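You operate a simulated robot arm through the tools that you are given. There is no shell and no other tool.

You are at the controls of a simulated robot arm. One attempt, no reset.

## Task
Stand each tube in the rack hole with the dot of its colour.

Only the result counts: the job must be done as asked and must still hold three seconds after the hand-in. Knocking over, shifting, dropping, spilling or breaking anything else fails it.

## Robot
A 5-joint arm with a two-finger parallel gripper, fixed in place. Base frame: the origin is at the foot of the arm, x ahead of it, y to its left, z up; the work surface is at about z = 0. Lengths are in mm, angles in degrees, forces in N, time in s.
With the tool pointing down near the work surface it reaches from about 260 to 600 mm from the base axis. Its first joint turns from -66.0 to 66.0 degrees. The tool tilts only in the upright plane through the base axis and itself; it spins freely about its own axis. Payload 1.57 kg.
The TCP is the grasp point between the finger pads, 30 mm short of the fingertips. In the tool frame z runs along the fingers and y along their closing line. The gripper opens to 80 mm. The fingers are 17 mm wide and 12 mm thick; the gripper's body (40 by 82 mm) begins 80 mm behind the TCP.
Orientation is that of the tool frame in the base frame, as a unit quaternion [x, y, z, w]. With the fingers straight down and closing along the base's y, the tool's x points along the base's -x, its y along +y and its z along -z.

## Interface
- The arm moves only by the tool servo_tool. Its argument "steps" is a list of rows, each a list of 3 entries, a list of its own where there are three numbers: the shift along the tool's x, y, z in units of 40 mm (1.0 is 40 mm), then the turn, a rotation vector about the tool's x, y, z in units of 8 degrees (1.0 is 8 degrees), then the finger opening in mm, from 0 to 80. In form: [[[x, y, z], [ax, ay, az], claw], ...]. A call has 1 to 20 rows; each row shifts and turns the commanded pose from where the row before left it, along the tool's axes as they then stand. A call with a number of a shift or a turn outside -1 to 1 is refused whole. Rows are played at 5 a second. More than 50 mm and 8.6 degrees between two rows, or a gripper value outside its range, and nothing of the call is played. A pose out of reach is approached as far as the arm can. The call stops where the force on the tool passes 90 N (or 10 N more than at its start, if that is more) or the arm is blocked; 0.2 s more then pass. The fingers move at their own pace (about 153 mm/s each) and stop on an object; they squeeze with about 37 N. The grip force told is the motor's: it shows also when the fingers shut on nothing. Time passes only in rows, and 0.2 s behind the last, so rows that do not move let the fingers close. The reply holds the time, the measured pose of the TCP, the force on the tool along the base axes, the opening and the grip force, in the units named above and with some noise, with the torque about the TCP (base axes, N m) and any sound that the robot's microphone picked up, and new pictures: "show" is both (left out), scene, wrist or none.
- Cameras (640 x 400 px; columns grow to the right, rows downward): "scene" is fixed at [15.4, 373.6, 554.1]; the picture's right is [-0.93, -0.36, 0.00], its down [-0.13, 0.33, -0.94] and it looks along [0.34, -0.87, -0.35] (base axes); focal length 318 px, centre (320, 200). "wrist" rides on the gripper at [72, -7, -122] in the tool frame; the picture's right is [0.09, 1.00, 0.00], its down [-0.84, 0.08, -0.54] and it looks along [-0.54, 0.05, 0.84] (tool axes); focal length 238 px, centre (320, 200). There is no depth. A picture from a camera that has moved, and an enlarged one, comes with that camera's place and axes in the base frame and with its lens. The place of the scene camera against the robot may be out by one fixed shift of up to 12 mm in any direction.
- enlarge(camera, box): a new picture of the part [left, top, right, bottom] of that camera's present view, enlarged. No time passes.
- finish_job(): hands the job in; it is judged then, once.

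Nothing tells you positions but the pictures and the camera data. Unless the task says otherwise, let go and move clear before handing in.

The tools are called after "Request:" as name(argument=value, ...) on one line, values as JSON. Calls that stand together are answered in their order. servo_tool: Moves the arm, as the interface text tells. Its arguments: {"type":"object","properties":{"steps":{"type":"array"},"show":{"type":"string","enum":["both","scene","wrist","none"]}},"required":["steps"]} The other tools are called the same way: enlarge (camera, box) takes an enlarged picture of a part of a camera's view; finish_job () hands the job in.

At the start:

```text
time_s: 0.0
eef_pos: [288.2, -363.8, 292.3]
tcp_rot: [0.001, 1.0, 0.0, 0.0]
force: [-0.5, -0.9, -1.1]
ft_torque: [0.0, -0.02, 0.0]
gripper_width: 80.1
gripper_force: 0.0
```

scene: 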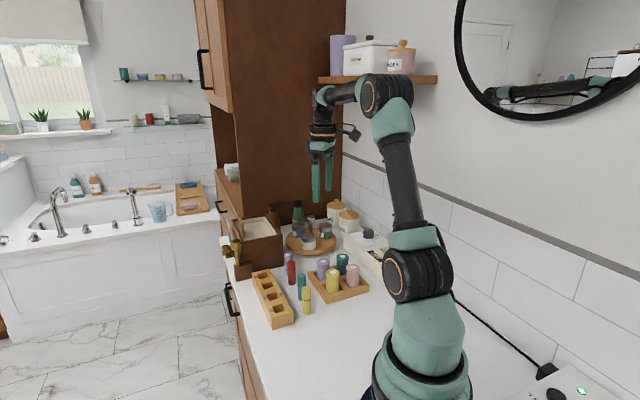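
wrist: 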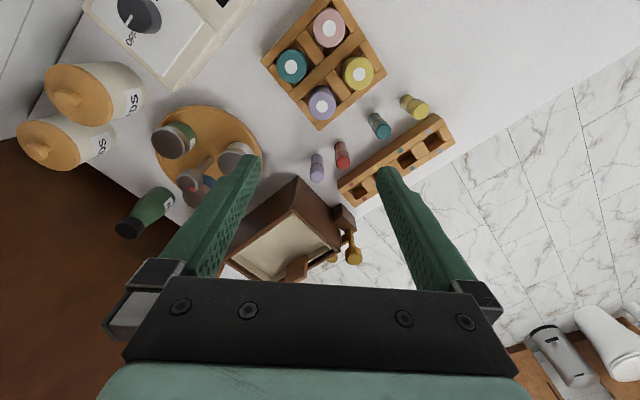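

I see a rack with four holes near the counter's edge and four small tubes (lilac, red, teal, yellow) standing next to it. I'll enlarge both views to place them.

Request:
enlarge(camera="scene", box=[230, 240, 390, 340])

Request:
enlarge(camera="wrist", box=[280, 80, 480, 205])

```text
4.00 times, centred on (310, 290) of scene
camera zoom: at [15.4, 373.6, 554.1], right [-0.93, -0.36, 0.0], down [-0.13, 0.33, -0.94], along [0.34, -0.87, -0.35], focal length 1271 px, centre (360, -160)
```

zoom: 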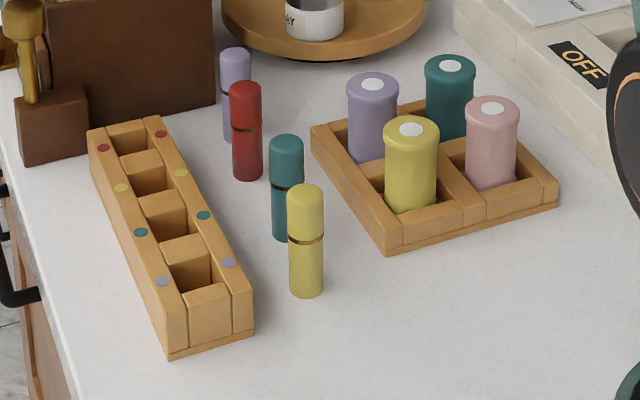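

```text
3.20 times, centred on (380, 142) of wrist
camera zoom: at [216.0, -368.5, 414.3], right [-0.09, 1.0, 0.0], down [0.84, 0.08, 0.54], along [0.54, 0.05, -0.84], focal length 763 px, centre (128, 384)
```

zoom: 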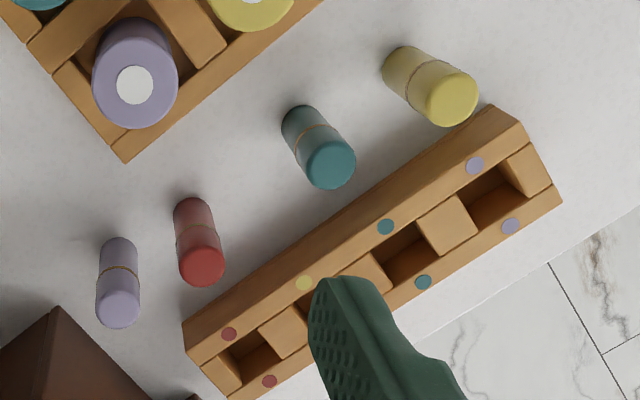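

The wrist view puts the tubes at about yellow (278,-219), teal (311,-269), red (365,-321) and lilac (390,-358). The rack runs diagonally from about (327,-174) to (432,-279). I'll spin the tool 45° so it closes across the rack, and move to a better viewpoint.

Request:
servo_tool(steps=[[[0, 0, 0], [0, 0, 0.9375], 80], [[0, 0, 0], [0, 0, 0.9375], 80], [[0, 0, 0], [0, 0, 0.9375], 80], [[0, 0, 0], [0, 0, 0.9375], 80], [[0, 0, 0], [0, 0, 0.9375], 80], [[0, 0, 0], [0, 0, 0.9375], 80], [[0.714, 0.587, 0.21], [0, 0, 0], 80], [[0.714, 0.587, 0.21], [0, 0, 0], 80], [[0.714, 0.587, 0.21], [0, 0, 0], 80], [[0.714, 0.587, 0.21], [0, 0, 0], 80], [[0.714, 0.587, 0.21], [0, 0, 0], 80], [[0, 0, 0], [0, 0, 0], 80]])

```text
time_s: 2.6
eef_pos: [270.0, -178.9, 250.8]
tcp_rot: [0.383, 0.924, 0.0, -0.001]
force: [0.0, 1.0, 1.0]
ft_torque: [0.03, -0.02, -0.01]
gripper_width: 79.9
gripper_force: 0.1
camera wrist: at [214.1, -132.1, 372.9], right [0.64, 0.77, 0.0], down [0.65, -0.54, 0.54], along [0.42, -0.35, -0.84], focal length 238 px, centre (320, 200)
```

scene: 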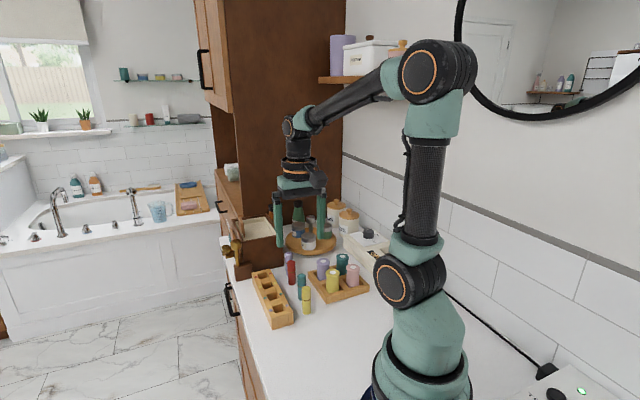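
wrist: 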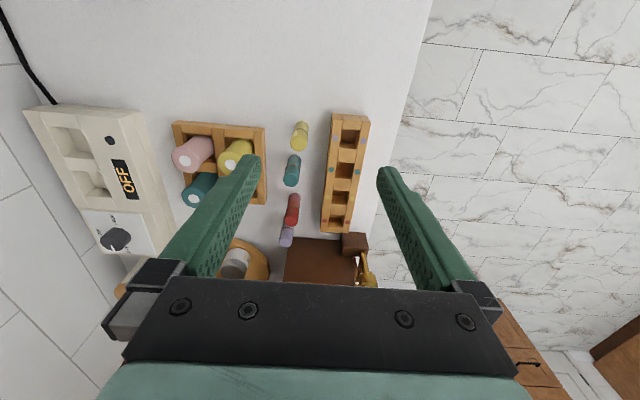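

Request:
enlarge(camera="wrist", box=[250, 100, 410, 200])

Request:
enlarge(camera="wrist", box=[240, 190, 400, 290])

```text
4.00 times, centred on (330, 150) of wrist
camera zoom: at [214.1, -132.1, 372.9], right [0.64, 0.77, 0.0], down [0.65, -0.54, 0.54], along [0.42, -0.35, -0.84], focal length 953 px, centre (280, 400)
```

zoom: 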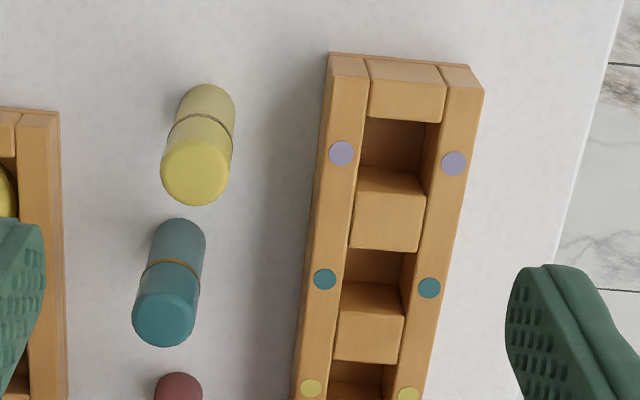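

```text
4.00 times, centred on (320, 240) of wrist
camera zoom: at [214.1, -132.1, 372.9], right [0.64, 0.77, 0.0], down [0.65, -0.54, 0.54], along [0.42, -0.35, -0.84], focal length 953 px, centre (320, 40)
```

zoom: 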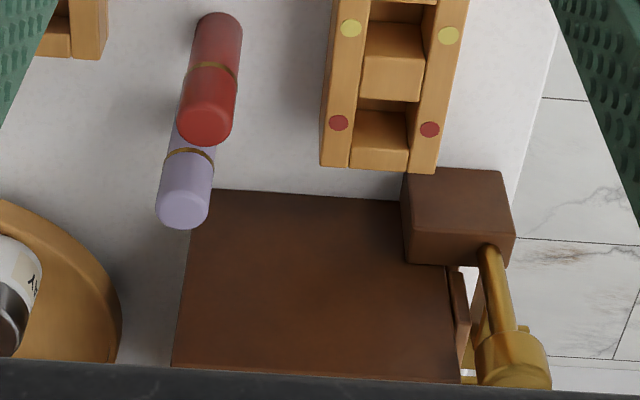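

Request:
enlarge(camera="wrist", box=[315, 105, 379, 145])

Request:
enlarge(camera="scene", box=[245, 262, 309, 332])

Request:
enlarge(camera="wrist", box=[310, 140, 390, 240])

```text
10.00 times, centred on (347, 125) of wrist
camera zoom: at [214.1, -132.1, 372.9], right [0.64, 0.77, 0.0], down [0.65, -0.54, 0.54], along [0.42, -0.35, -0.84], focal length 2384 px, centre (50, 950)
```

zoom: 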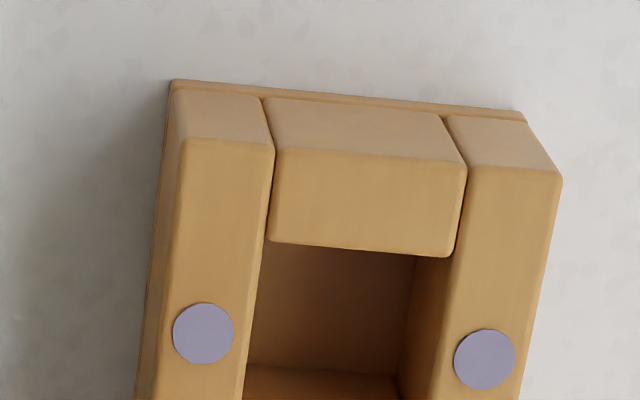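

```text
5.71 times, centred on (277, 297) of scene
camera zoom: at [15.4, 373.7, 554.1], right [-0.93, -0.36, 0.0], down [-0.13, 0.33, -0.94], along [0.34, -0.87, -0.35], focal length 1816 px, centre (566, -354)
```

zoom: 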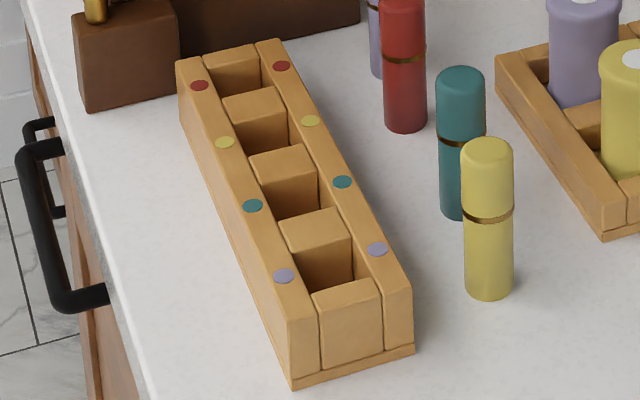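

```text
4.00 times, centred on (350, 190) of wrist
camera zoom: at [214.1, -132.1, 372.9], right [0.64, 0.77, 0.0], down [0.65, -0.54, 0.54], along [0.42, -0.35, -0.84], focal length 953 px, centre (200, 240)
```

zoom: 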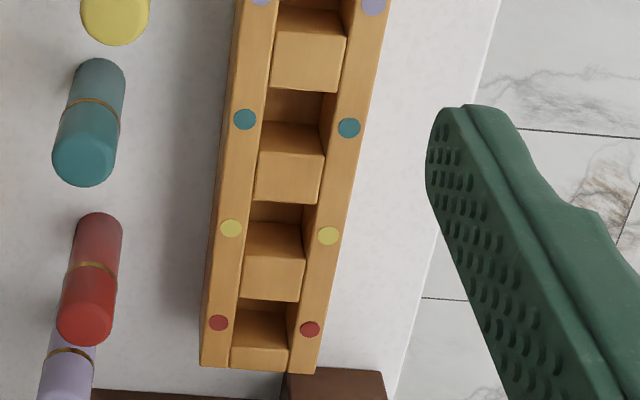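

The rack top is at about z=38, with hole centres at about lilac (328,-173), teal (364,-208), yellow (399,-243) and red (434,-279). The tubes are about 67 mm tall. I'll hover over the yellow tube near (279,-222) and check alignment.

Request:
servo_tool(steps=[[[-0.2316, -0.149, 0.755], [0, 0, 0], 60], [[-0.2316, -0.149, 0.755], [0, 0, 0], 50], [[-0.2316, -0.149, 0.755], [0, 0, 0], 44], [[-0.2316, -0.149, 0.755], [0, 0, 0], 44], [[0, 0, 0], [0, 0, 0], 44]])

```text
time_s: 3.8
eef_pos: [280.1, -223.2, 128.2]
tcp_rot: [0.383, 0.924, 0.0, 0.0]
force: [0.3, 0.6, 0.4]
ft_torque: [0.02, -0.01, -0.02]
gripper_width: 44.1
gripper_force: 0.0
camera wrist: at [223.9, -175.6, 251.2], right [0.64, 0.77, 0.0], down [0.65, -0.54, 0.54], along [0.42, -0.35, -0.84], focal length 238 px, centre (320, 200)
```

scene: 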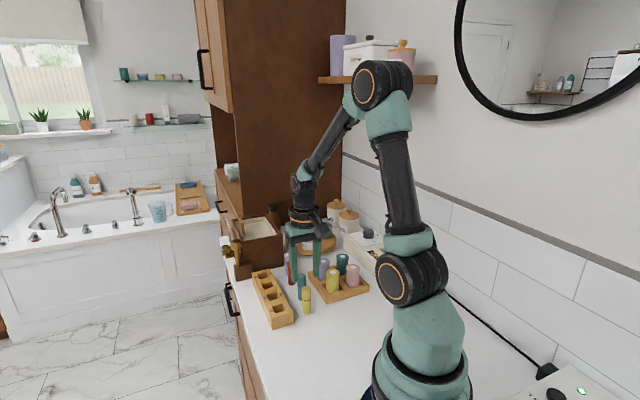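
wrist: 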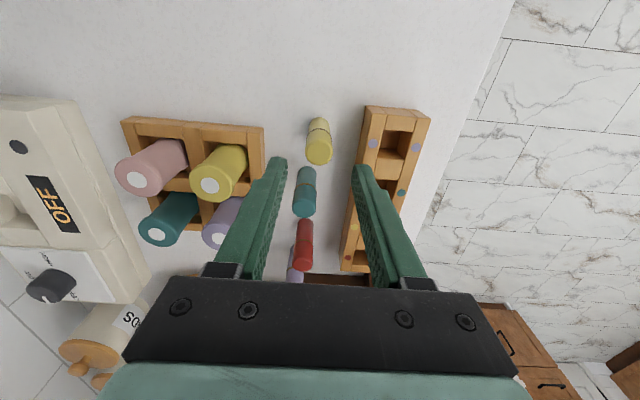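

Request:
enlarge(camera="wrist", box=[280, 100, 440, 200])

Request:
enlarge(camera="wrist", box=[280, 190, 440, 290])

```text
4.00 times, centred on (360, 150) of wrist
camera zoom: at [223.9, -175.6, 251.2], right [0.64, 0.77, 0.0], down [0.65, -0.54, 0.54], along [0.42, -0.35, -0.84], focal length 953 px, centre (160, 400)
```

zoom: 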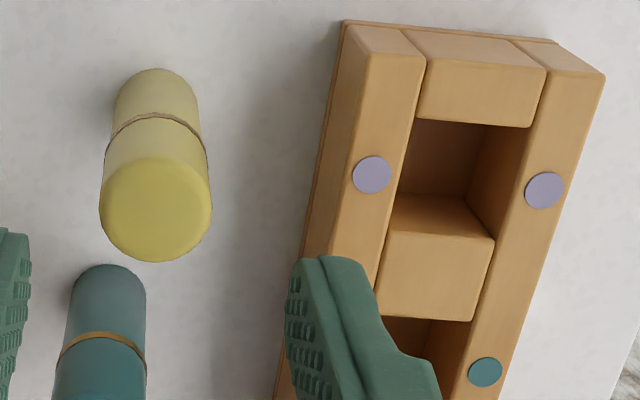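

```text
4.00 times, centred on (360, 240) of wrist
camera zoom: at [223.9, -175.6, 251.2], right [0.64, 0.77, 0.0], down [0.65, -0.54, 0.54], along [0.42, -0.35, -0.84], focal length 953 px, centre (160, 40)
```

zoom: 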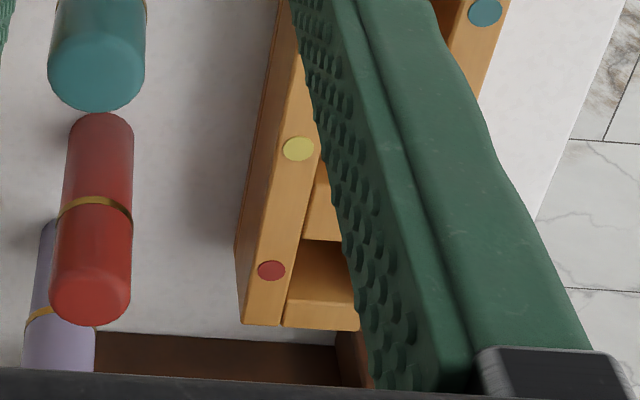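

Yellow is centred under the gripper to within about 1 mm. I'll go down to about z=63 and grip it.

Request:
servo_tool(steps=[[[0, 0, 0.543], [0, 0, 0], 44], [[0, 0, 0.543], [0, 0, 0], 44], [[0, 0, 0.543], [0, 0, 0], 44], [[0, 0, 0], [0, 0, 0], 44], [[0, 0, 0], [0, 0, 0], 15], [[0, 0, 0], [0, 0, 0], 15], [[0, 0, 0], [0, 0, 0], 15]])

```text
time_s: 5.4
eef_pos: [279.7, -224.3, 65.1]
tcp_rot: [0.384, 0.924, -0.001, 0.0]
force: [0.0, 0.0, -0.5]
ft_torque: [-0.02, -0.02, 0.0]
gripper_width: 21.0
gripper_force: 34.0
camera wrist: at [223.5, -176.2, 187.5], right [0.64, 0.77, 0.0], down [0.65, -0.54, 0.54], along [0.42, -0.35, -0.84], focal length 238 px, centre (320, 200)
```

scene: 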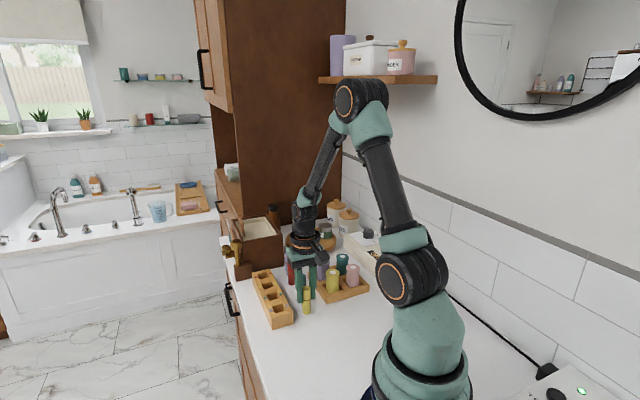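
wrist: 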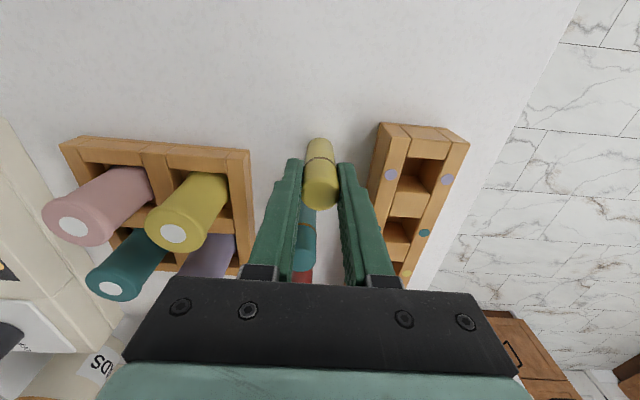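

The grip holds at 21 mm, against holes of about 26 mm. I'll lift and carry it over the yellow hole at (399,-243).

Request:
servo_tool(steps=[[[0, 0, -0.5], [0, 0, 0], 10], [[0, 0, -1], [0, 0, 0], 10], [[0, 0, -1], [0, 0, 0], 10], [[-0.614, 0.44, 0], [0, 0, 0], 10], [[-0.614, 0.44, 0], [0, 0, 0], 10], [[-0.614, 0.44, 0], [0, 0, 0], 10], [[-0.614, 0.44, 0], [0, 0, 0], 10], [[0, 0, 0.5], [0, 0, 0], 10], [[0, 0, 0], [0, 0, 0], 10], [[0, 0, 0], [0, 0, 0], 10]])

Request:
enlarge(camera="wrist", box=[240, 100, 400, 200])

```text
time_s: 7.6
eef_pos: [398.8, -243.6, 145.2]
tcp_rot: [0.382, 0.924, 0.0, 0.0]
force: [-0.2, 0.2, 0.3]
ft_torque: [0.04, 0.0, 0.01]
gripper_width: 21.0
gripper_force: 34.1
camera wrist: at [343.6, -195.5, 267.4], right [0.64, 0.77, 0.0], down [0.65, -0.54, 0.54], along [0.42, -0.35, -0.84], focal length 238 px, centre (320, 200)
```

scene: 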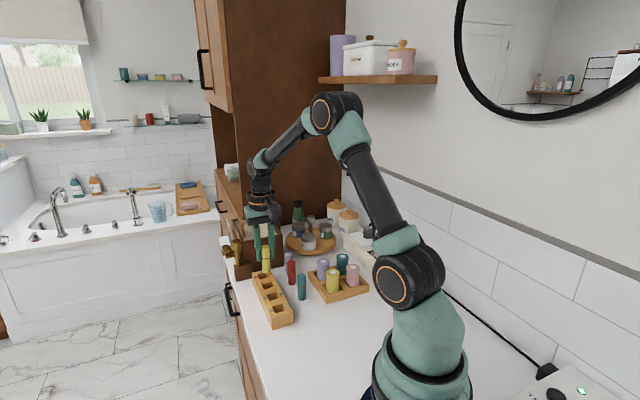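
wrist: 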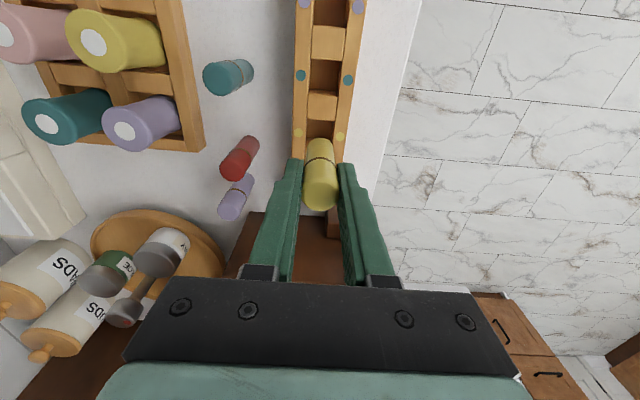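

```text
4.00 times, centred on (320, 150) of wrist
camera zoom: at [343.6, -195.5, 267.4], right [0.64, 0.77, 0.0], down [0.65, -0.54, 0.54], along [0.42, -0.35, -0.84], focal length 953 px, centre (320, 400)
```

zoom: 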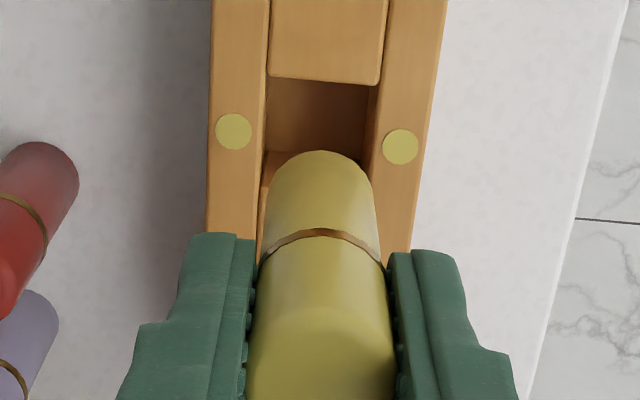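

The tube is within about 1 mm of the hole axis. I'll make a tiny correction, then lower it in.

Request:
servo_tool(steps=[[[-0.015, -0.02, 0.3], [0, 0, 0], 10], [[0, 0, 0.4], [0, 0, 0], 10], [[0, 0, 0.4], [0, 0, 0], 10], [[0, 0, 0.4], [0, 0, 0], 10], [[0, 0, 0.27], [0, 0, 0], 10], [[0, 0, 0], [0, 0, 0], 10]])

Request:
enlarge(camera="wrist", box=[240, 100, 400, 200])

```text
time_s: 9.0
eef_pos: [399.6, -241.7, 72.1]
tcp_rot: [0.382, 0.924, 0.0, 0.005]
force: [11.7, -13.0, 5.7]
ft_torque: [-0.78, -0.65, 0.02]
gripper_width: 21.2
gripper_force: 34.5
camera wrist: at [342.8, -194.5, 195.5], right [0.64, 0.77, 0.0], down [0.64, -0.53, 0.55], along [0.42, -0.35, -0.84], focal length 238 px, centre (320, 200)
```

scene: 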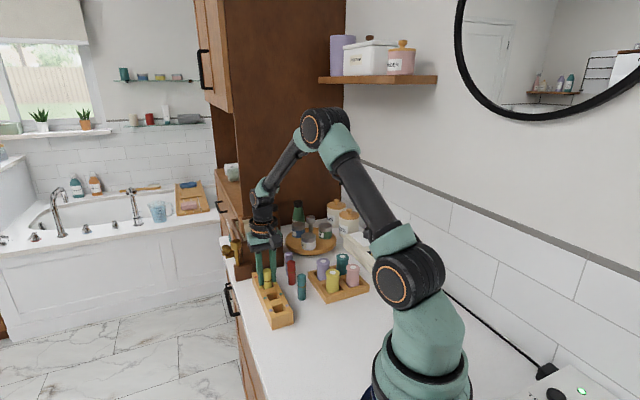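
wrist: 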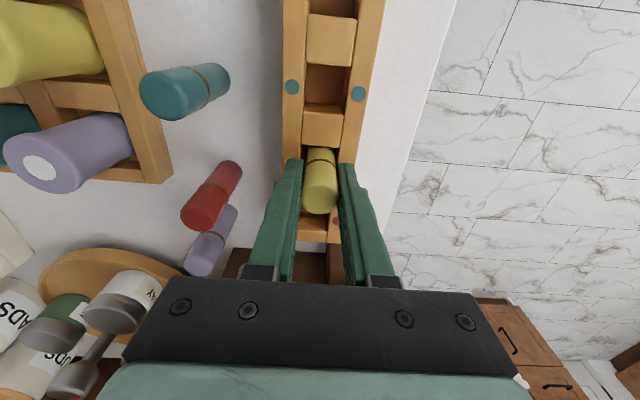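

```text
4.00 times, centred on (320, 150) of wrist
camera zoom: at [342.8, -194.5, 195.5], right [0.64, 0.77, 0.0], down [0.64, -0.53, 0.55], along [0.42, -0.35, -0.84], focal length 953 px, centre (320, 400)
```

zoom: 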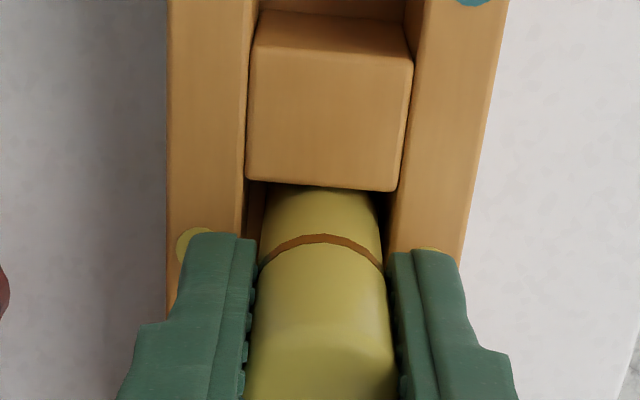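

There's about 17 N of sideways contact against the near wall. I'll ease the tube 1 mm away from it and read the force again.

Request:
servo_tool(steps=[[[-0.025, 0, 0], [0, 0, 0], 10], [[0, 0, 0], [0, 0, 0], 10]], show="wrist")

Request:
enlarge(camera="wrist", box=[270, 130, 370, 260])

```text
time_s: 9.6
eef_pos: [399.4, -242.8, 72.9]
tcp_rot: [0.383, 0.924, -0.001, 0.003]
force: [12.2, -8.6, 1.7]
ft_torque: [-0.55, -0.71, -0.01]
gripper_width: 20.7
gripper_force: 34.3
camera wrist: at [343.1, -195.1, 194.9], right [0.64, 0.77, 0.0], down [0.64, -0.54, 0.55], along [0.42, -0.35, -0.84], focal length 238 px, centre (320, 200)
```

wrist: 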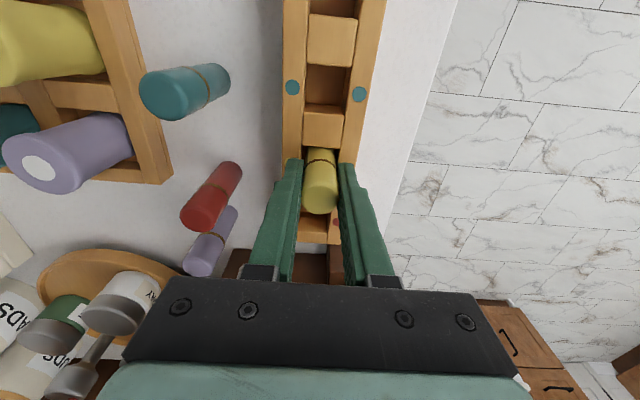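

```text
3.08 times, centred on (320, 195) of wrist
camera zoom: at [343.1, -195.1, 194.9], right [0.64, 0.77, 0.0], down [0.64, -0.54, 0.55], along [0.42, -0.35, -0.84], focal length 733 px, centre (320, 215)
```

zoom: 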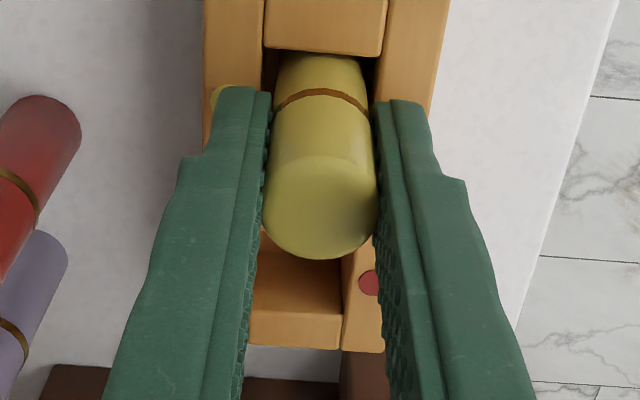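

Request:
servo_tool(steps=[[[0, 0, -0.15], [0, 0, 0], 10], [[0, 0, 0], [0, 0, 0], 10]], show="none")

```text
time_s: 10.2
eef_pos: [398.3, -243.2, 78.2]
tcp_rot: [0.382, 0.924, 0.0, 0.001]
force: [7.7, -8.1, -5.1]
ft_torque: [-0.6, -0.49, 0.0]
gripper_width: 21.1
gripper_force: 34.8
```

The push comes at the tube's bottom edge from the near wall, so the tube may be tilted in the grip. I'll raise it and look.

Request:
servo_tool(steps=[[[0, 0, -0.4], [0, 0, 0], 10], [[0, 0, -0.6], [0, 0, 0], 10], [[0, 0, -0.6], [0, 0, 0], 10], [[0, 0, 0], [0, 0, 0], 10]])

Request:
enlarge(camera="wrist", box=[270, 120, 370, 220])

Request:
enlarge(camera="scene", box=[230, 220, 330, 320])

```text
time_s: 11.2
eef_pos: [399.1, -244.5, 145.3]
tcp_rot: [0.383, 0.924, 0.0, -0.001]
force: [-0.3, 0.4, 0.0]
ft_torque: [0.0, 0.02, 0.0]
gripper_width: 20.9
gripper_force: 34.4
camera wrist: at [344.0, -196.5, 266.6], right [0.64, 0.77, 0.0], down [0.65, -0.54, 0.54], along [0.42, -0.35, -0.84], focal length 238 px, centre (320, 200)
```

scene: 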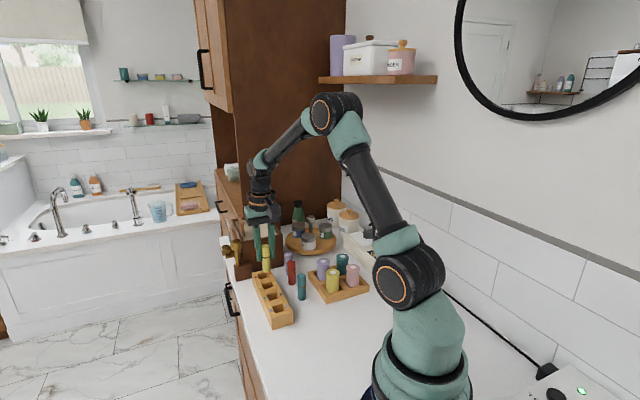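
wrist: 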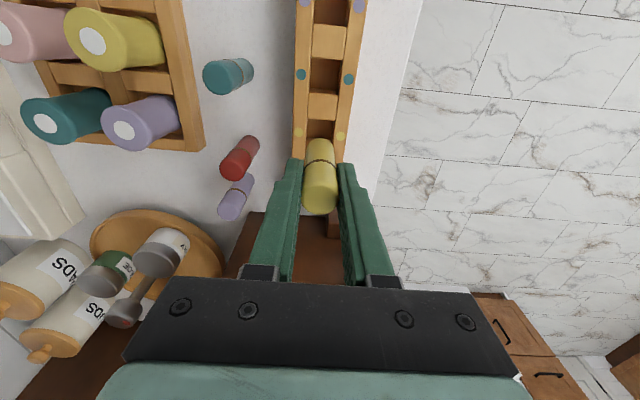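

```text
4.00 times, centred on (320, 170) of wrist
camera zoom: at [344.0, -196.5, 266.6], right [0.64, 0.77, 0.0], down [0.65, -0.54, 0.54], along [0.42, -0.35, -0.84], focal length 953 px, centre (320, 320)
```

zoom: 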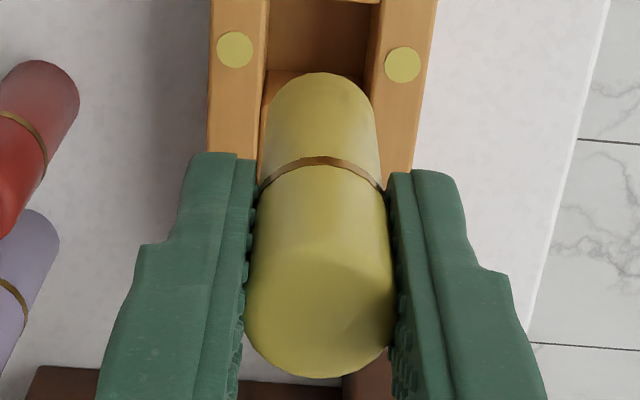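

```text
4.00 times, centred on (280, 270) of scene
camera zoom: at [15.4, 373.6, 554.1], right [-0.93, -0.36, 0.0], down [-0.13, 0.33, -0.94], along [0.34, -0.87, -0.35], focal length 1271 px, centre (480, -80)
```

zoom: 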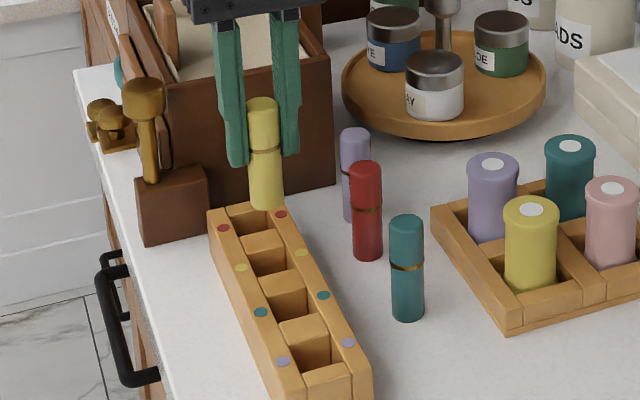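

The tube looks close to upright. I'll lower it until its bottom is just above the rack top, so I can compare it directly with the hole edges.

Request:
servo_tool(steps=[[[0, 0, 0.45], [0, 0, 0], 10], [[0, 0, 0.45], [0, 0, 0], 10], [[0, 0, 0], [0, 0, 0], 10]])

Request:
enlarge(camera="wrist", box=[280, 100, 360, 180])

Request:
enlarge(camera="scene", box=[240, 240, 300, 300])

```text
time_s: 12.0
eef_pos: [400.2, -241.9, 107.3]
tcp_rot: [0.383, 0.924, 0.0, 0.0]
force: [-0.2, 0.3, 0.4]
ft_torque: [-0.04, 0.0, -0.01]
gripper_width: 21.2
gripper_force: 34.1
camera wrist: at [343.8, -195.2, 229.4], right [0.64, 0.77, 0.0], down [0.65, -0.54, 0.54], along [0.42, -0.35, -0.84], focal length 238 px, centre (320, 200)
```

scene: 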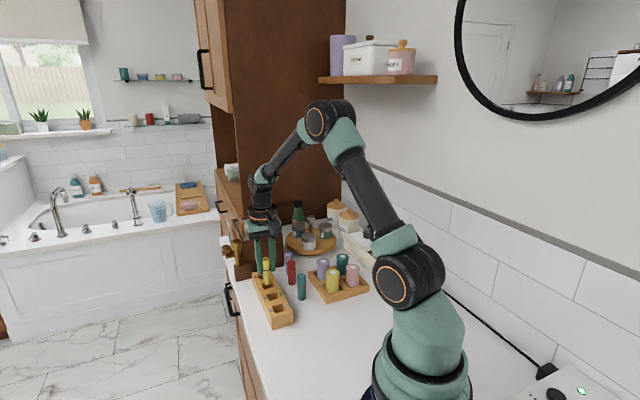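
wrist: 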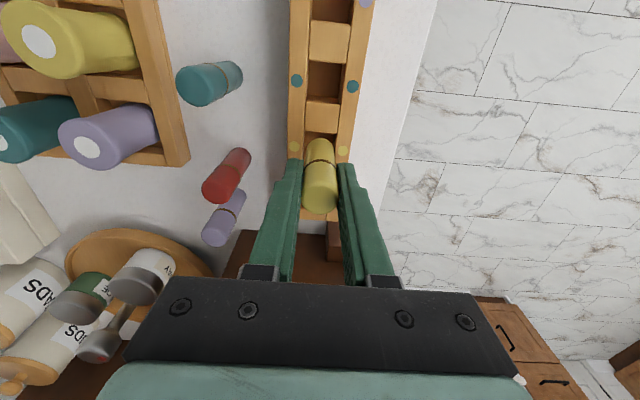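

```text
5.00 times, centred on (320, 140) of wrist
camera zoom: at [343.8, -195.2, 229.4], right [0.64, 0.77, 0.0], down [0.65, -0.54, 0.54], along [0.42, -0.35, -0.84], focal length 1192 px, centre (320, 500)
```

zoom: 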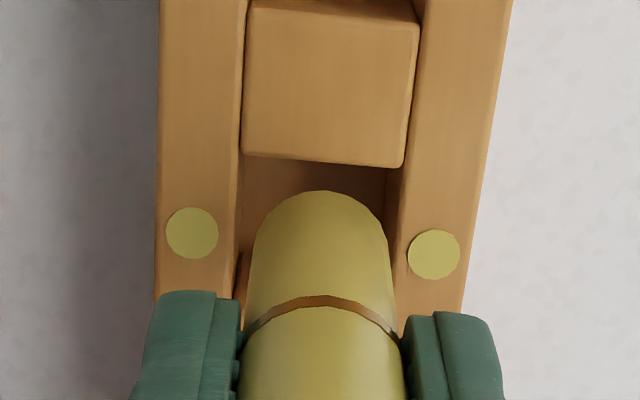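

```text
6.67 times, centred on (270, 270) of scene
camera zoom: at [15.4, 373.6, 554.1], right [-0.93, -0.36, 0.0], down [-0.13, 0.33, -0.94], along [0.34, -0.87, -0.35], focal length 2119 px, centre (653, -267)
```

zoom: 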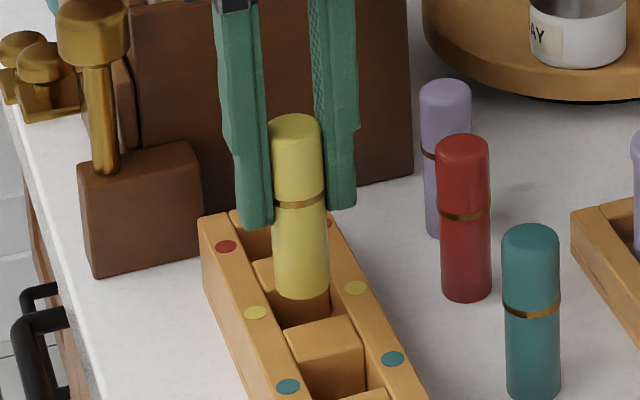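

By eye the fit is fine, yet the near wall pushed at the tube's bottom. I'll raise the tube and spin the tool half a turn so I can see the hidden walls inside the holes.

Request:
servo_tool(steps=[[[0, 0, -1], [0, 0, 0], 10], [[0, 0, -1], [0, 0, 0.978], 10], [[0, 0, 0], [0, 0, 0.978], 10], [[0, 0, 0], [0, 0, 0.978], 10], [[0, 0, 0], [0, 0, 0.978], 10], [[0, 0, 0], [0, 0, 0.978], 10], [[0, 0, 0], [0, 0, 0.978], 10], [[0, 0, 0], [0, 0, 0.978], 10], [[0, 0, 0], [0, 0, 0.978], 10], [[0, 0, 0], [0, 0, 0.978], 10], [[0, 0, 0], [0, 0, 0.978], 10], [[0, 0, 0], [0, 0, 0.978], 10]], show="none")

Request:
servo_tool(steps=[[[0, 0, 0], [0, 0, 0.978], 10], [[0, 0, 0], [0, 0, 0.978], 10], [[0, 0, 0], [0, 0, 0.978], 10], [[0, 0, 0], [0, 0, 0.978], 10], [[0, 0, 0], [0, 0, 0.978], 10], [[0, 0, 0], [0, 0, 0.978], 10], [[0, 0, 0], [0, 0, 0.978], 10], [[0, 0, 0], [0, 0, 0.978], 10], [[0, 0, 0], [0, 0, 0.978], 10], [[0, 0, 0], [0, 0, 0.978], 10], [[0, 0, 0], [0, 0, 0.978], 10], [[0, 0, 0], [0, 0, 0.984], 10], [[0, 0, 0], [0, 0, 0], 10]], show="wrist")

```text
time_s: 14.6
eef_pos: [398.1, -244.0, 186.7]
tcp_rot: [0.911, 0.413, -0.001, -0.001]
force: [-0.2, -0.7, -0.6]
ft_torque: [-0.02, 0.0, 0.02]
gripper_width: 20.9
gripper_force: 34.1
```

```text
time_s: 17.4
eef_pos: [293.8, -360.6, 188.0]
tcp_rot: [0.929, -0.369, 0.0, 0.0]
force: [0.1, 0.6, -0.4]
ft_torque: [-0.03, 0.0, -0.01]
gripper_width: 20.8
gripper_force: 34.4
out of reach, approached as far as the arm can: row 10, 11, 12
camera wrist: at [350.3, -404.1, 309.4], right [-0.62, -0.79, 0.0], down [-0.66, 0.52, 0.54], along [-0.43, 0.33, -0.84], focal length 238 px, centre (320, 200)
```

wrist: 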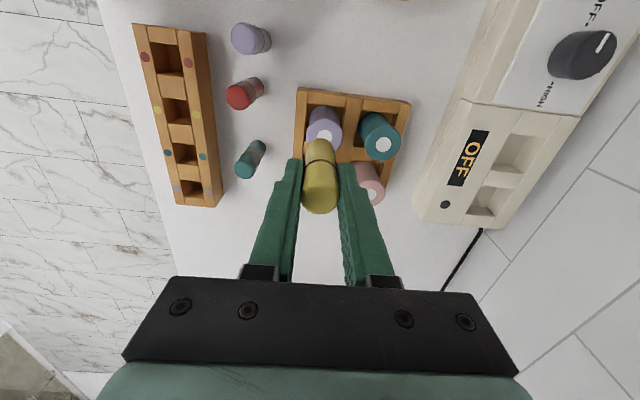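

The spin hit a joint limit and the arm swung aside at a safe height. This view does show the rack from the other side, so I'll zoom in.

Request:
enlarge(camera="wrist", box=[120, 10, 280, 110])

Request:
enlarge(camera="wrist", box=[130, 120, 290, 220])

Request:
enlarge(camera="scene", box=[230, 200, 390, 330])

```text
4.00 times, centred on (200, 60) of wrist
camera zoom: at [350.3, -404.1, 309.4], right [-0.62, -0.79, 0.0], down [-0.66, 0.52, 0.54], along [-0.43, 0.33, -0.84], focal length 953 px, centre (800, 760)
```

zoom: 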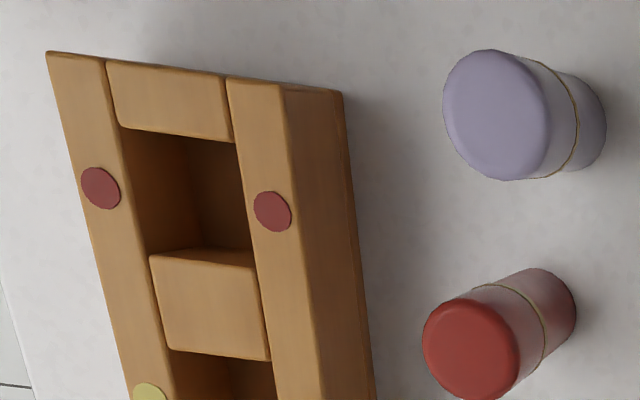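

```text
4.00 times, centred on (210, 170) of wrist
camera zoom: at [350.3, -404.1, 309.4], right [-0.62, -0.79, 0.0], down [-0.66, 0.52, 0.54], along [-0.43, 0.33, -0.84], focal length 953 px, centre (760, 320)
```

zoom: 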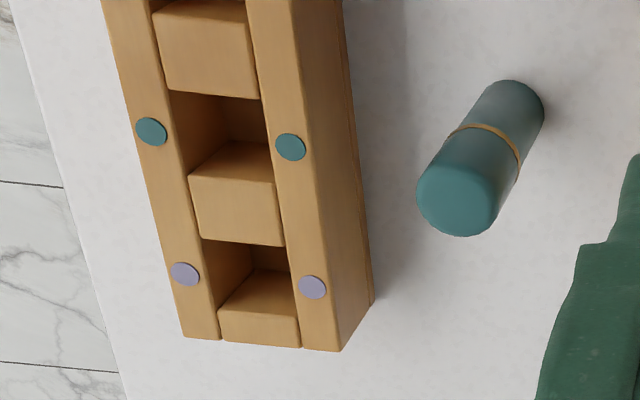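

```text
3.08 times, centred on (310, 265) of scene
camera zoom: at [15.4, 373.6, 554.1], right [-0.93, -0.36, 0.0], down [-0.13, 0.33, -0.94], along [0.34, -0.87, -0.35], focal length 978 px, centre (351, 0)
```

zoom: 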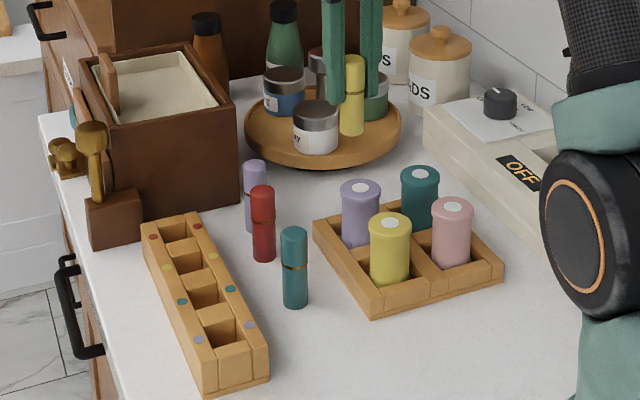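

Request:
enlarge(camera="wrist", box=[130, 20, 220, 80])

Request:
enlarge(camera="wrist", box=[140, 80, 230, 140])

Request:
enlarge(camera="wrist", box=[140, 140, 230, 210])

```text
6.67 times, centred on (175, 50) of wrist
camera zoom: at [350.3, -404.1, 309.4], right [-0.62, -0.79, 0.0], down [-0.66, 0.52, 0.54], along [-0.43, 0.33, -0.84], focal length 1589 px, centre (1287, 1200)
```

zoom: 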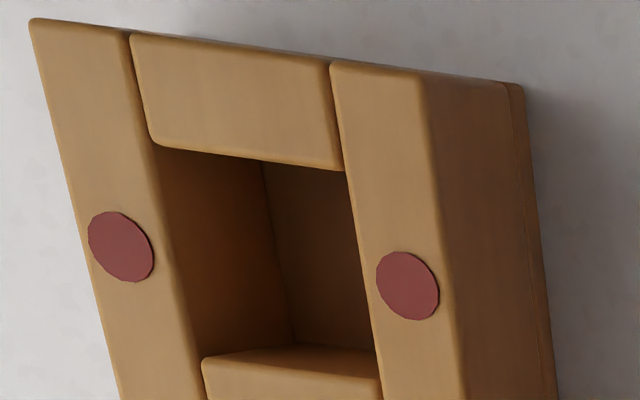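

```text
6.67 times, centred on (185, 110) of wrist
camera zoom: at [350.3, -404.1, 309.4], right [-0.62, -0.79, 0.0], down [-0.66, 0.52, 0.54], along [-0.43, 0.33, -0.84], focal length 1589 px, centre (1220, 800)
```

zoom: 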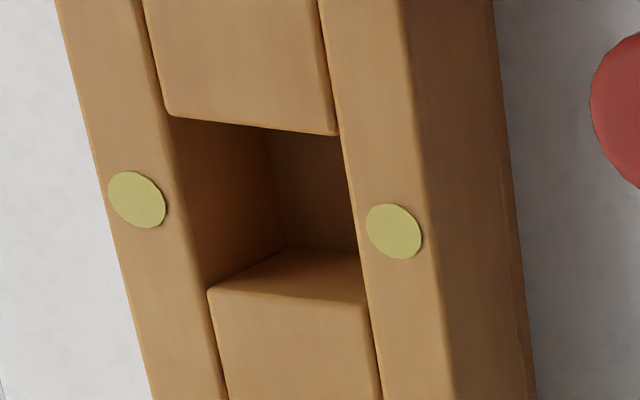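

```text
5.71 times, centred on (185, 175) of wrist
camera zoom: at [350.3, -404.1, 309.4], right [-0.62, -0.79, 0.0], down [-0.66, 0.52, 0.54], along [-0.43, 0.33, -0.84], focal length 1362 px, centre (1091, 343)
```

zoom: 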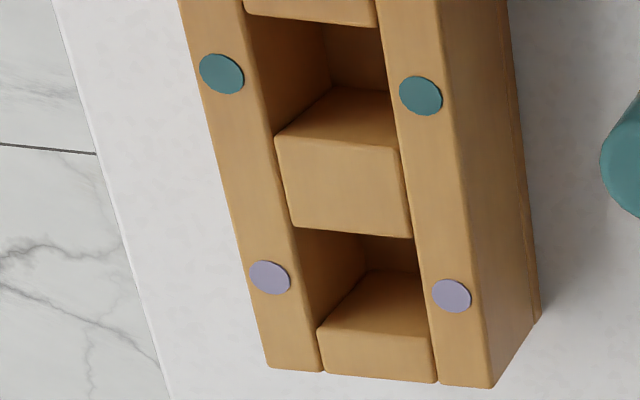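

The walls look vertical with the floor around z≈9–11 and nothing obstructing them. I'll unwind the spin, starting with a few rows to see how the pose comes back.

Request:
servo_tool(steps=[[[0, 0, 0], [0, 0, -0.978], 10], [[0, 0, 0], [0, 0, -0.978], 10], [[0, 0, 0], [0, 0, -0.978], 10], [[0, 0, 0], [0, 0, -0.978], 10]], show="none")

```text
time_s: 18.4
eef_pos: [293.8, -361.1, 187.3]
tcp_rot: [0.993, -0.118, 0.0, 0.0]
force: [-0.9, 1.2, 0.0]
ft_torque: [0.0, -0.01, 0.05]
gripper_width: 21.0
gripper_force: 34.4
```

Request:
servo_tool(steps=[[[0, 0, 0], [0, 0, -0.9776], 10], [[0, 0, 0], [0, 0, -0.9776], 10], [[0, 0, 0], [0, 0, -0.9776], 10], [[0, 0, 0], [0, 0, -0.9776], 10], [[0, 0, 0], [0, 0, -0.9776], 10], [[0, 0, 0], [0, 0, -0.9776], 10], [[0, 0, 0], [0, 0, -0.9776], 10], [[0, 0, 0], [0, 0, -0.9776], 10], [[0, 0, 0], [0, 0, -0.9776], 10], [[0, 0, 0], [0, 0, -0.9776], 10], [[0, 0, 0], [0, 0, -0.9776], 10], [[0, 0, 0], [0, 0, -0.9776], 10], [[0, 0, 0], [0, 0, -0.9776], 10], [[0, 0, 0], [0, 0, -0.9776], 10], [[0, 0, 0], [0, 0, -0.9776], 10], [[0, 0, 0], [0, 0, -0.9776], 10], [[0, 0, 0], [0, 0, -0.9776], 10], [[0, 0, 0], [0, 0, -0.9776], 10], [[0, 0, 0], [0, 0, -0.9776], 10], [[0, 0, 0], [0, 0, 0], 10]], show="none")

```text
time_s: 22.6
eef_pos: [293.5, -360.5, 188.4]
tcp_rot: [0.382, 0.924, 0.001, 0.0]
force: [0.2, 0.5, 0.0]
ft_torque: [0.0, 0.03, -0.04]
gripper_width: 20.8
gripper_force: 34.8
```

Request:
servo_tool(steps=[[[0.05, 0.985, 0], [0, 0, 0], 10], [[0.05, 0.985, 0], [0, 0, 0], 10], [[0.05, 0.985, 0], [0, 0, 0], 10], [[0.05, 0.985, 0], [0, 0, 0], 10], [[0, 0, 1], [0, 0, 0], 10], [[0, 0, 0.95], [0, 0, 0], 10], [[0, 0, 0], [0, 0, 0], 10], [[0, 0, 0], [0, 0, 0], 10]])

Request:
enlarge(camera="wrist", box=[280, 100, 360, 180])

Request:
enlarge(camera="wrist", box=[280, 160, 360, 240])

```text
time_s: 24.4
eef_pos: [401.2, -244.0, 111.4]
tcp_rot: [0.383, 0.924, 0.0, 0.0]
force: [0.9, 1.0, -0.3]
ft_torque: [0.0, 0.03, 0.01]
gripper_width: 20.9
gripper_force: 34.6
camera wrist: at [345.8, -195.1, 233.7], right [0.64, 0.77, 0.0], down [0.65, -0.54, 0.54], along [0.42, -0.35, -0.84], focal length 238 px, centre (320, 200)
```

scene: 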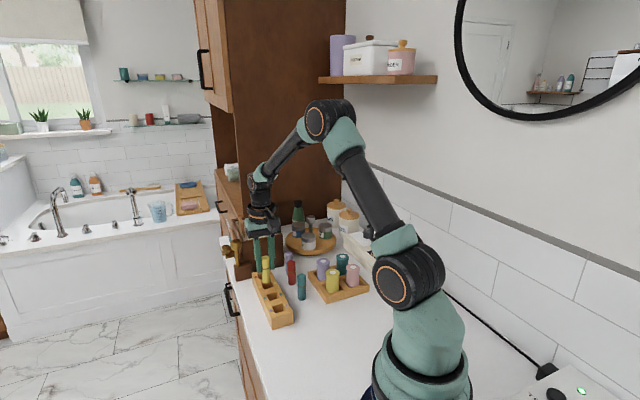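
wrist: 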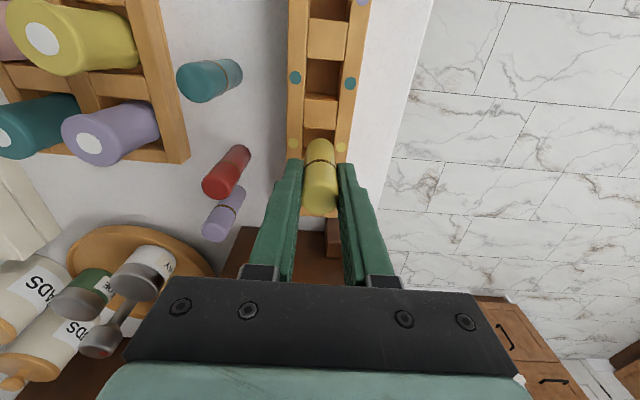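

```text
5.00 times, centred on (320, 140) of wrist
camera zoom: at [345.8, -195.1, 233.7], right [0.64, 0.77, 0.0], down [0.65, -0.54, 0.54], along [0.42, -0.35, -0.84], focal length 1192 px, centre (320, 500)
```

zoom: 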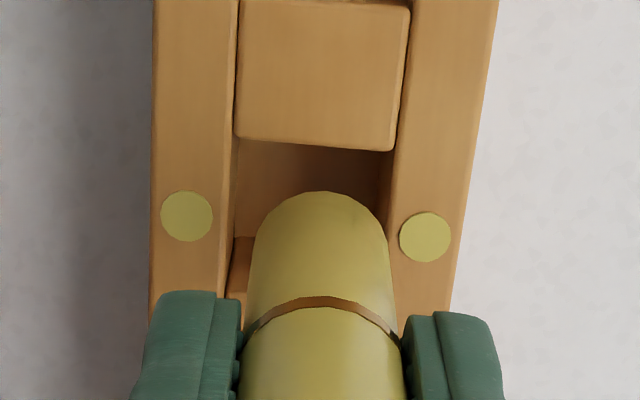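

```text
5.00 times, centred on (320, 200) of wrist
camera zoom: at [345.8, -195.1, 233.7], right [0.64, 0.77, 0.0], down [0.65, -0.54, 0.54], along [0.42, -0.35, -0.84], focal length 1192 px, centre (320, 200)
```

zoom: 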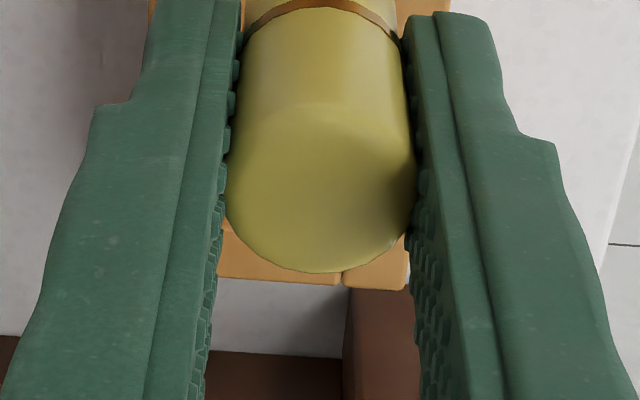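

The tube is still upright in the grip, and the hole centre sits about 1 mm and 2.4 mm off it. I'll correct that and lower in small stages, watching the force.

Request:
servo_tool(steps=[[[0.02, -0.055, 0], [0, 0, 0], 10], [[0, 0, 0.2], [0, 0, 0], 10], [[0, 0, 0.2], [0, 0, 0], 10], [[0, 0, 0], [0, 0, 0], 10]], show="wrist")

Request:
enlarge(camera="wrist", box=[280, 100, 360, 180])

```text
time_s: 25.4
eef_pos: [397.6, -244.4, 93.7]
tcp_rot: [0.383, 0.924, 0.0, 0.0]
force: [-0.2, -0.2, -0.3]
ft_torque: [0.02, -0.02, 0.04]
gripper_width: 21.1
gripper_force: 34.4
camera wrist: at [341.3, -197.3, 216.0], right [0.64, 0.77, 0.0], down [0.65, -0.54, 0.54], along [0.42, -0.35, -0.84], focal length 238 px, centre (320, 200)
```

wrist: 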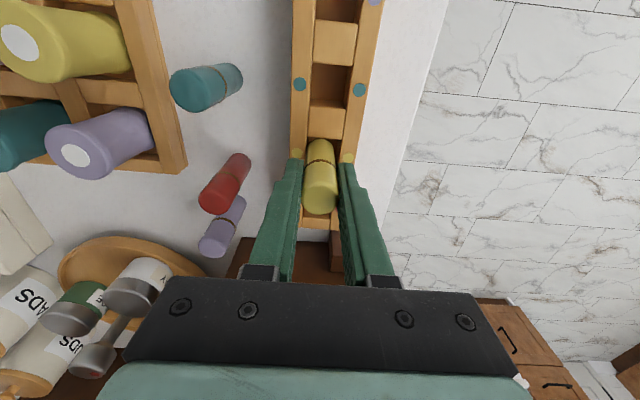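

```text
5.00 times, centred on (320, 140) of wrist
camera zoom: at [341.3, -197.3, 216.0], right [0.64, 0.77, 0.0], down [0.65, -0.54, 0.54], along [0.42, -0.35, -0.84], focal length 1192 px, centre (320, 500)
```

zoom: 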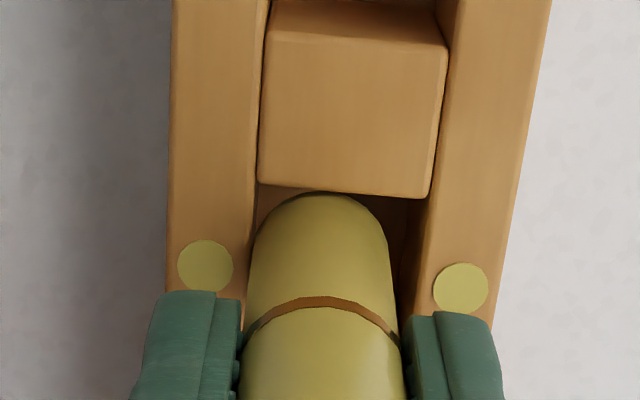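

Request:
servo_tool(steps=[[[0, 0.045, 0], [0, 0, 0], 10], [[0, 0, 0.2], [0, 0, 0], 10], [[0, 0, 0], [0, 0, 0], 10]], show="wrist")

Request:
enlarge(camera="wrist", box=[280, 100, 360, 180])

```text
time_s: 26.2
eef_pos: [400.2, -243.6, 87.1]
tcp_rot: [0.383, 0.924, 0.001, 0.001]
force: [0.3, -0.4, -0.1]
ft_torque: [0.0, 0.0, -0.03]
gripper_width: 21.0
gripper_force: 34.1
camera wrist: at [344.0, -195.9, 208.2], right [0.64, 0.77, 0.0], down [0.65, -0.54, 0.54], along [0.42, -0.35, -0.84], focal length 238 px, centre (320, 200)
```

wrist: 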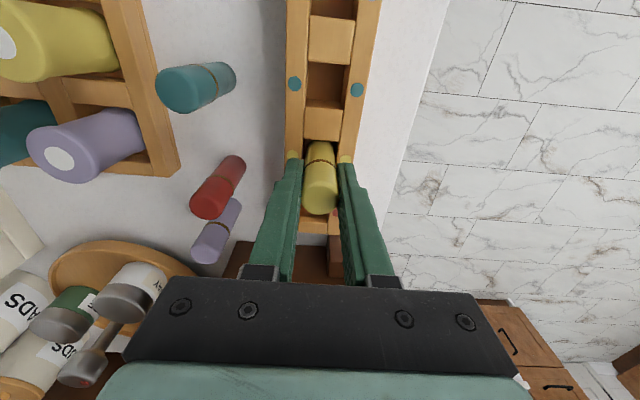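

```text
5.00 times, centred on (320, 140) of wrist
camera zoom: at [344.0, -195.9, 208.2], right [0.64, 0.77, 0.0], down [0.65, -0.54, 0.54], along [0.42, -0.35, -0.84], focal length 1192 px, centre (320, 500)
```

zoom: 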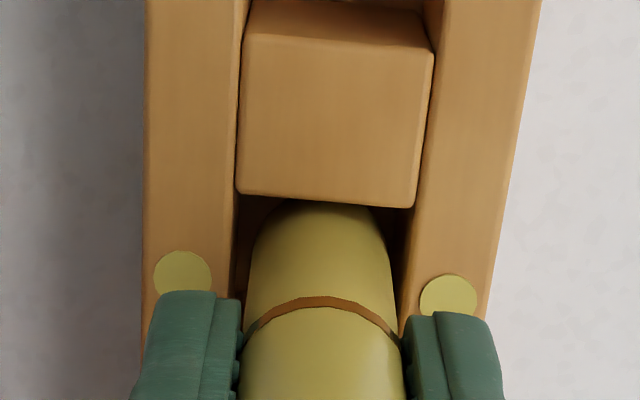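

Request:
servo_tool(steps=[[[0, 0, 0.15], [0, 0, 0], 10], [[0, 0, 0], [0, 0, 0], 10]], show="none")

Request:
servo_tool(steps=[[[0, 0, 0.1], [0, 0, 0], 10], [[0, 0, 0], [0, 0, 0], 10]], show="wrist")

```text
time_s: 26.8
eef_pos: [399.6, -242.9, 78.9]
tcp_rot: [0.383, 0.924, 0.0, 0.0]
force: [-0.3, 0.3, -0.1]
ft_torque: [0.02, -0.02, -0.02]
gripper_width: 21.0
gripper_force: 34.5
```

```text
time_s: 27.4
eef_pos: [400.4, -242.3, 74.7]
tcp_rot: [0.382, 0.924, 0.0, 0.0]
force: [0.0, -0.2, -0.4]
ft_torque: [0.01, 0.02, -0.01]
gripper_width: 20.8
gripper_force: 34.5
camera wrist: at [344.1, -195.3, 197.5], right [0.64, 0.77, 0.0], down [0.65, -0.54, 0.54], along [0.42, -0.35, -0.84], focal length 238 px, centre (320, 200)
```

wrist: 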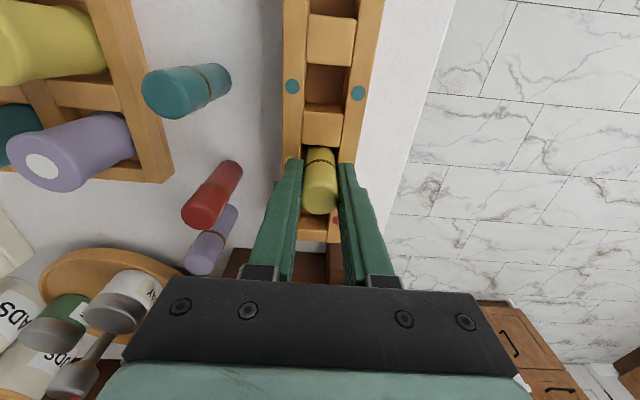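

There's no contact this time at z≈75. I'll go down another 2 mm and check again.

Request:
servo_tool(steps=[[[0, 0, 0.05], [0, 0, 0], 10], [[0, 0, 0], [0, 0, 0], 10]], show="none")

Request:
servo_tool(steps=[[[0, 0, 0.04], [0, 0, 0], 10], [[0, 0, 0], [0, 0, 0], 10]], show="none")

```text
time_s: 28.0
eef_pos: [398.9, -242.6, 74.7]
tcp_rot: [0.383, 0.924, 0.0, 0.0]
force: [0.5, 0.0, -0.6]
ft_torque: [0.02, 0.0, 0.01]
gripper_width: 21.0
gripper_force: 34.3
```

```text
time_s: 28.6
eef_pos: [399.0, -242.1, 71.3]
tcp_rot: [0.383, 0.924, 0.0, 0.0]
force: [1.6, 0.2, -0.3]
ft_torque: [-0.05, -0.03, -0.01]
gripper_width: 21.2
gripper_force: 34.3
```

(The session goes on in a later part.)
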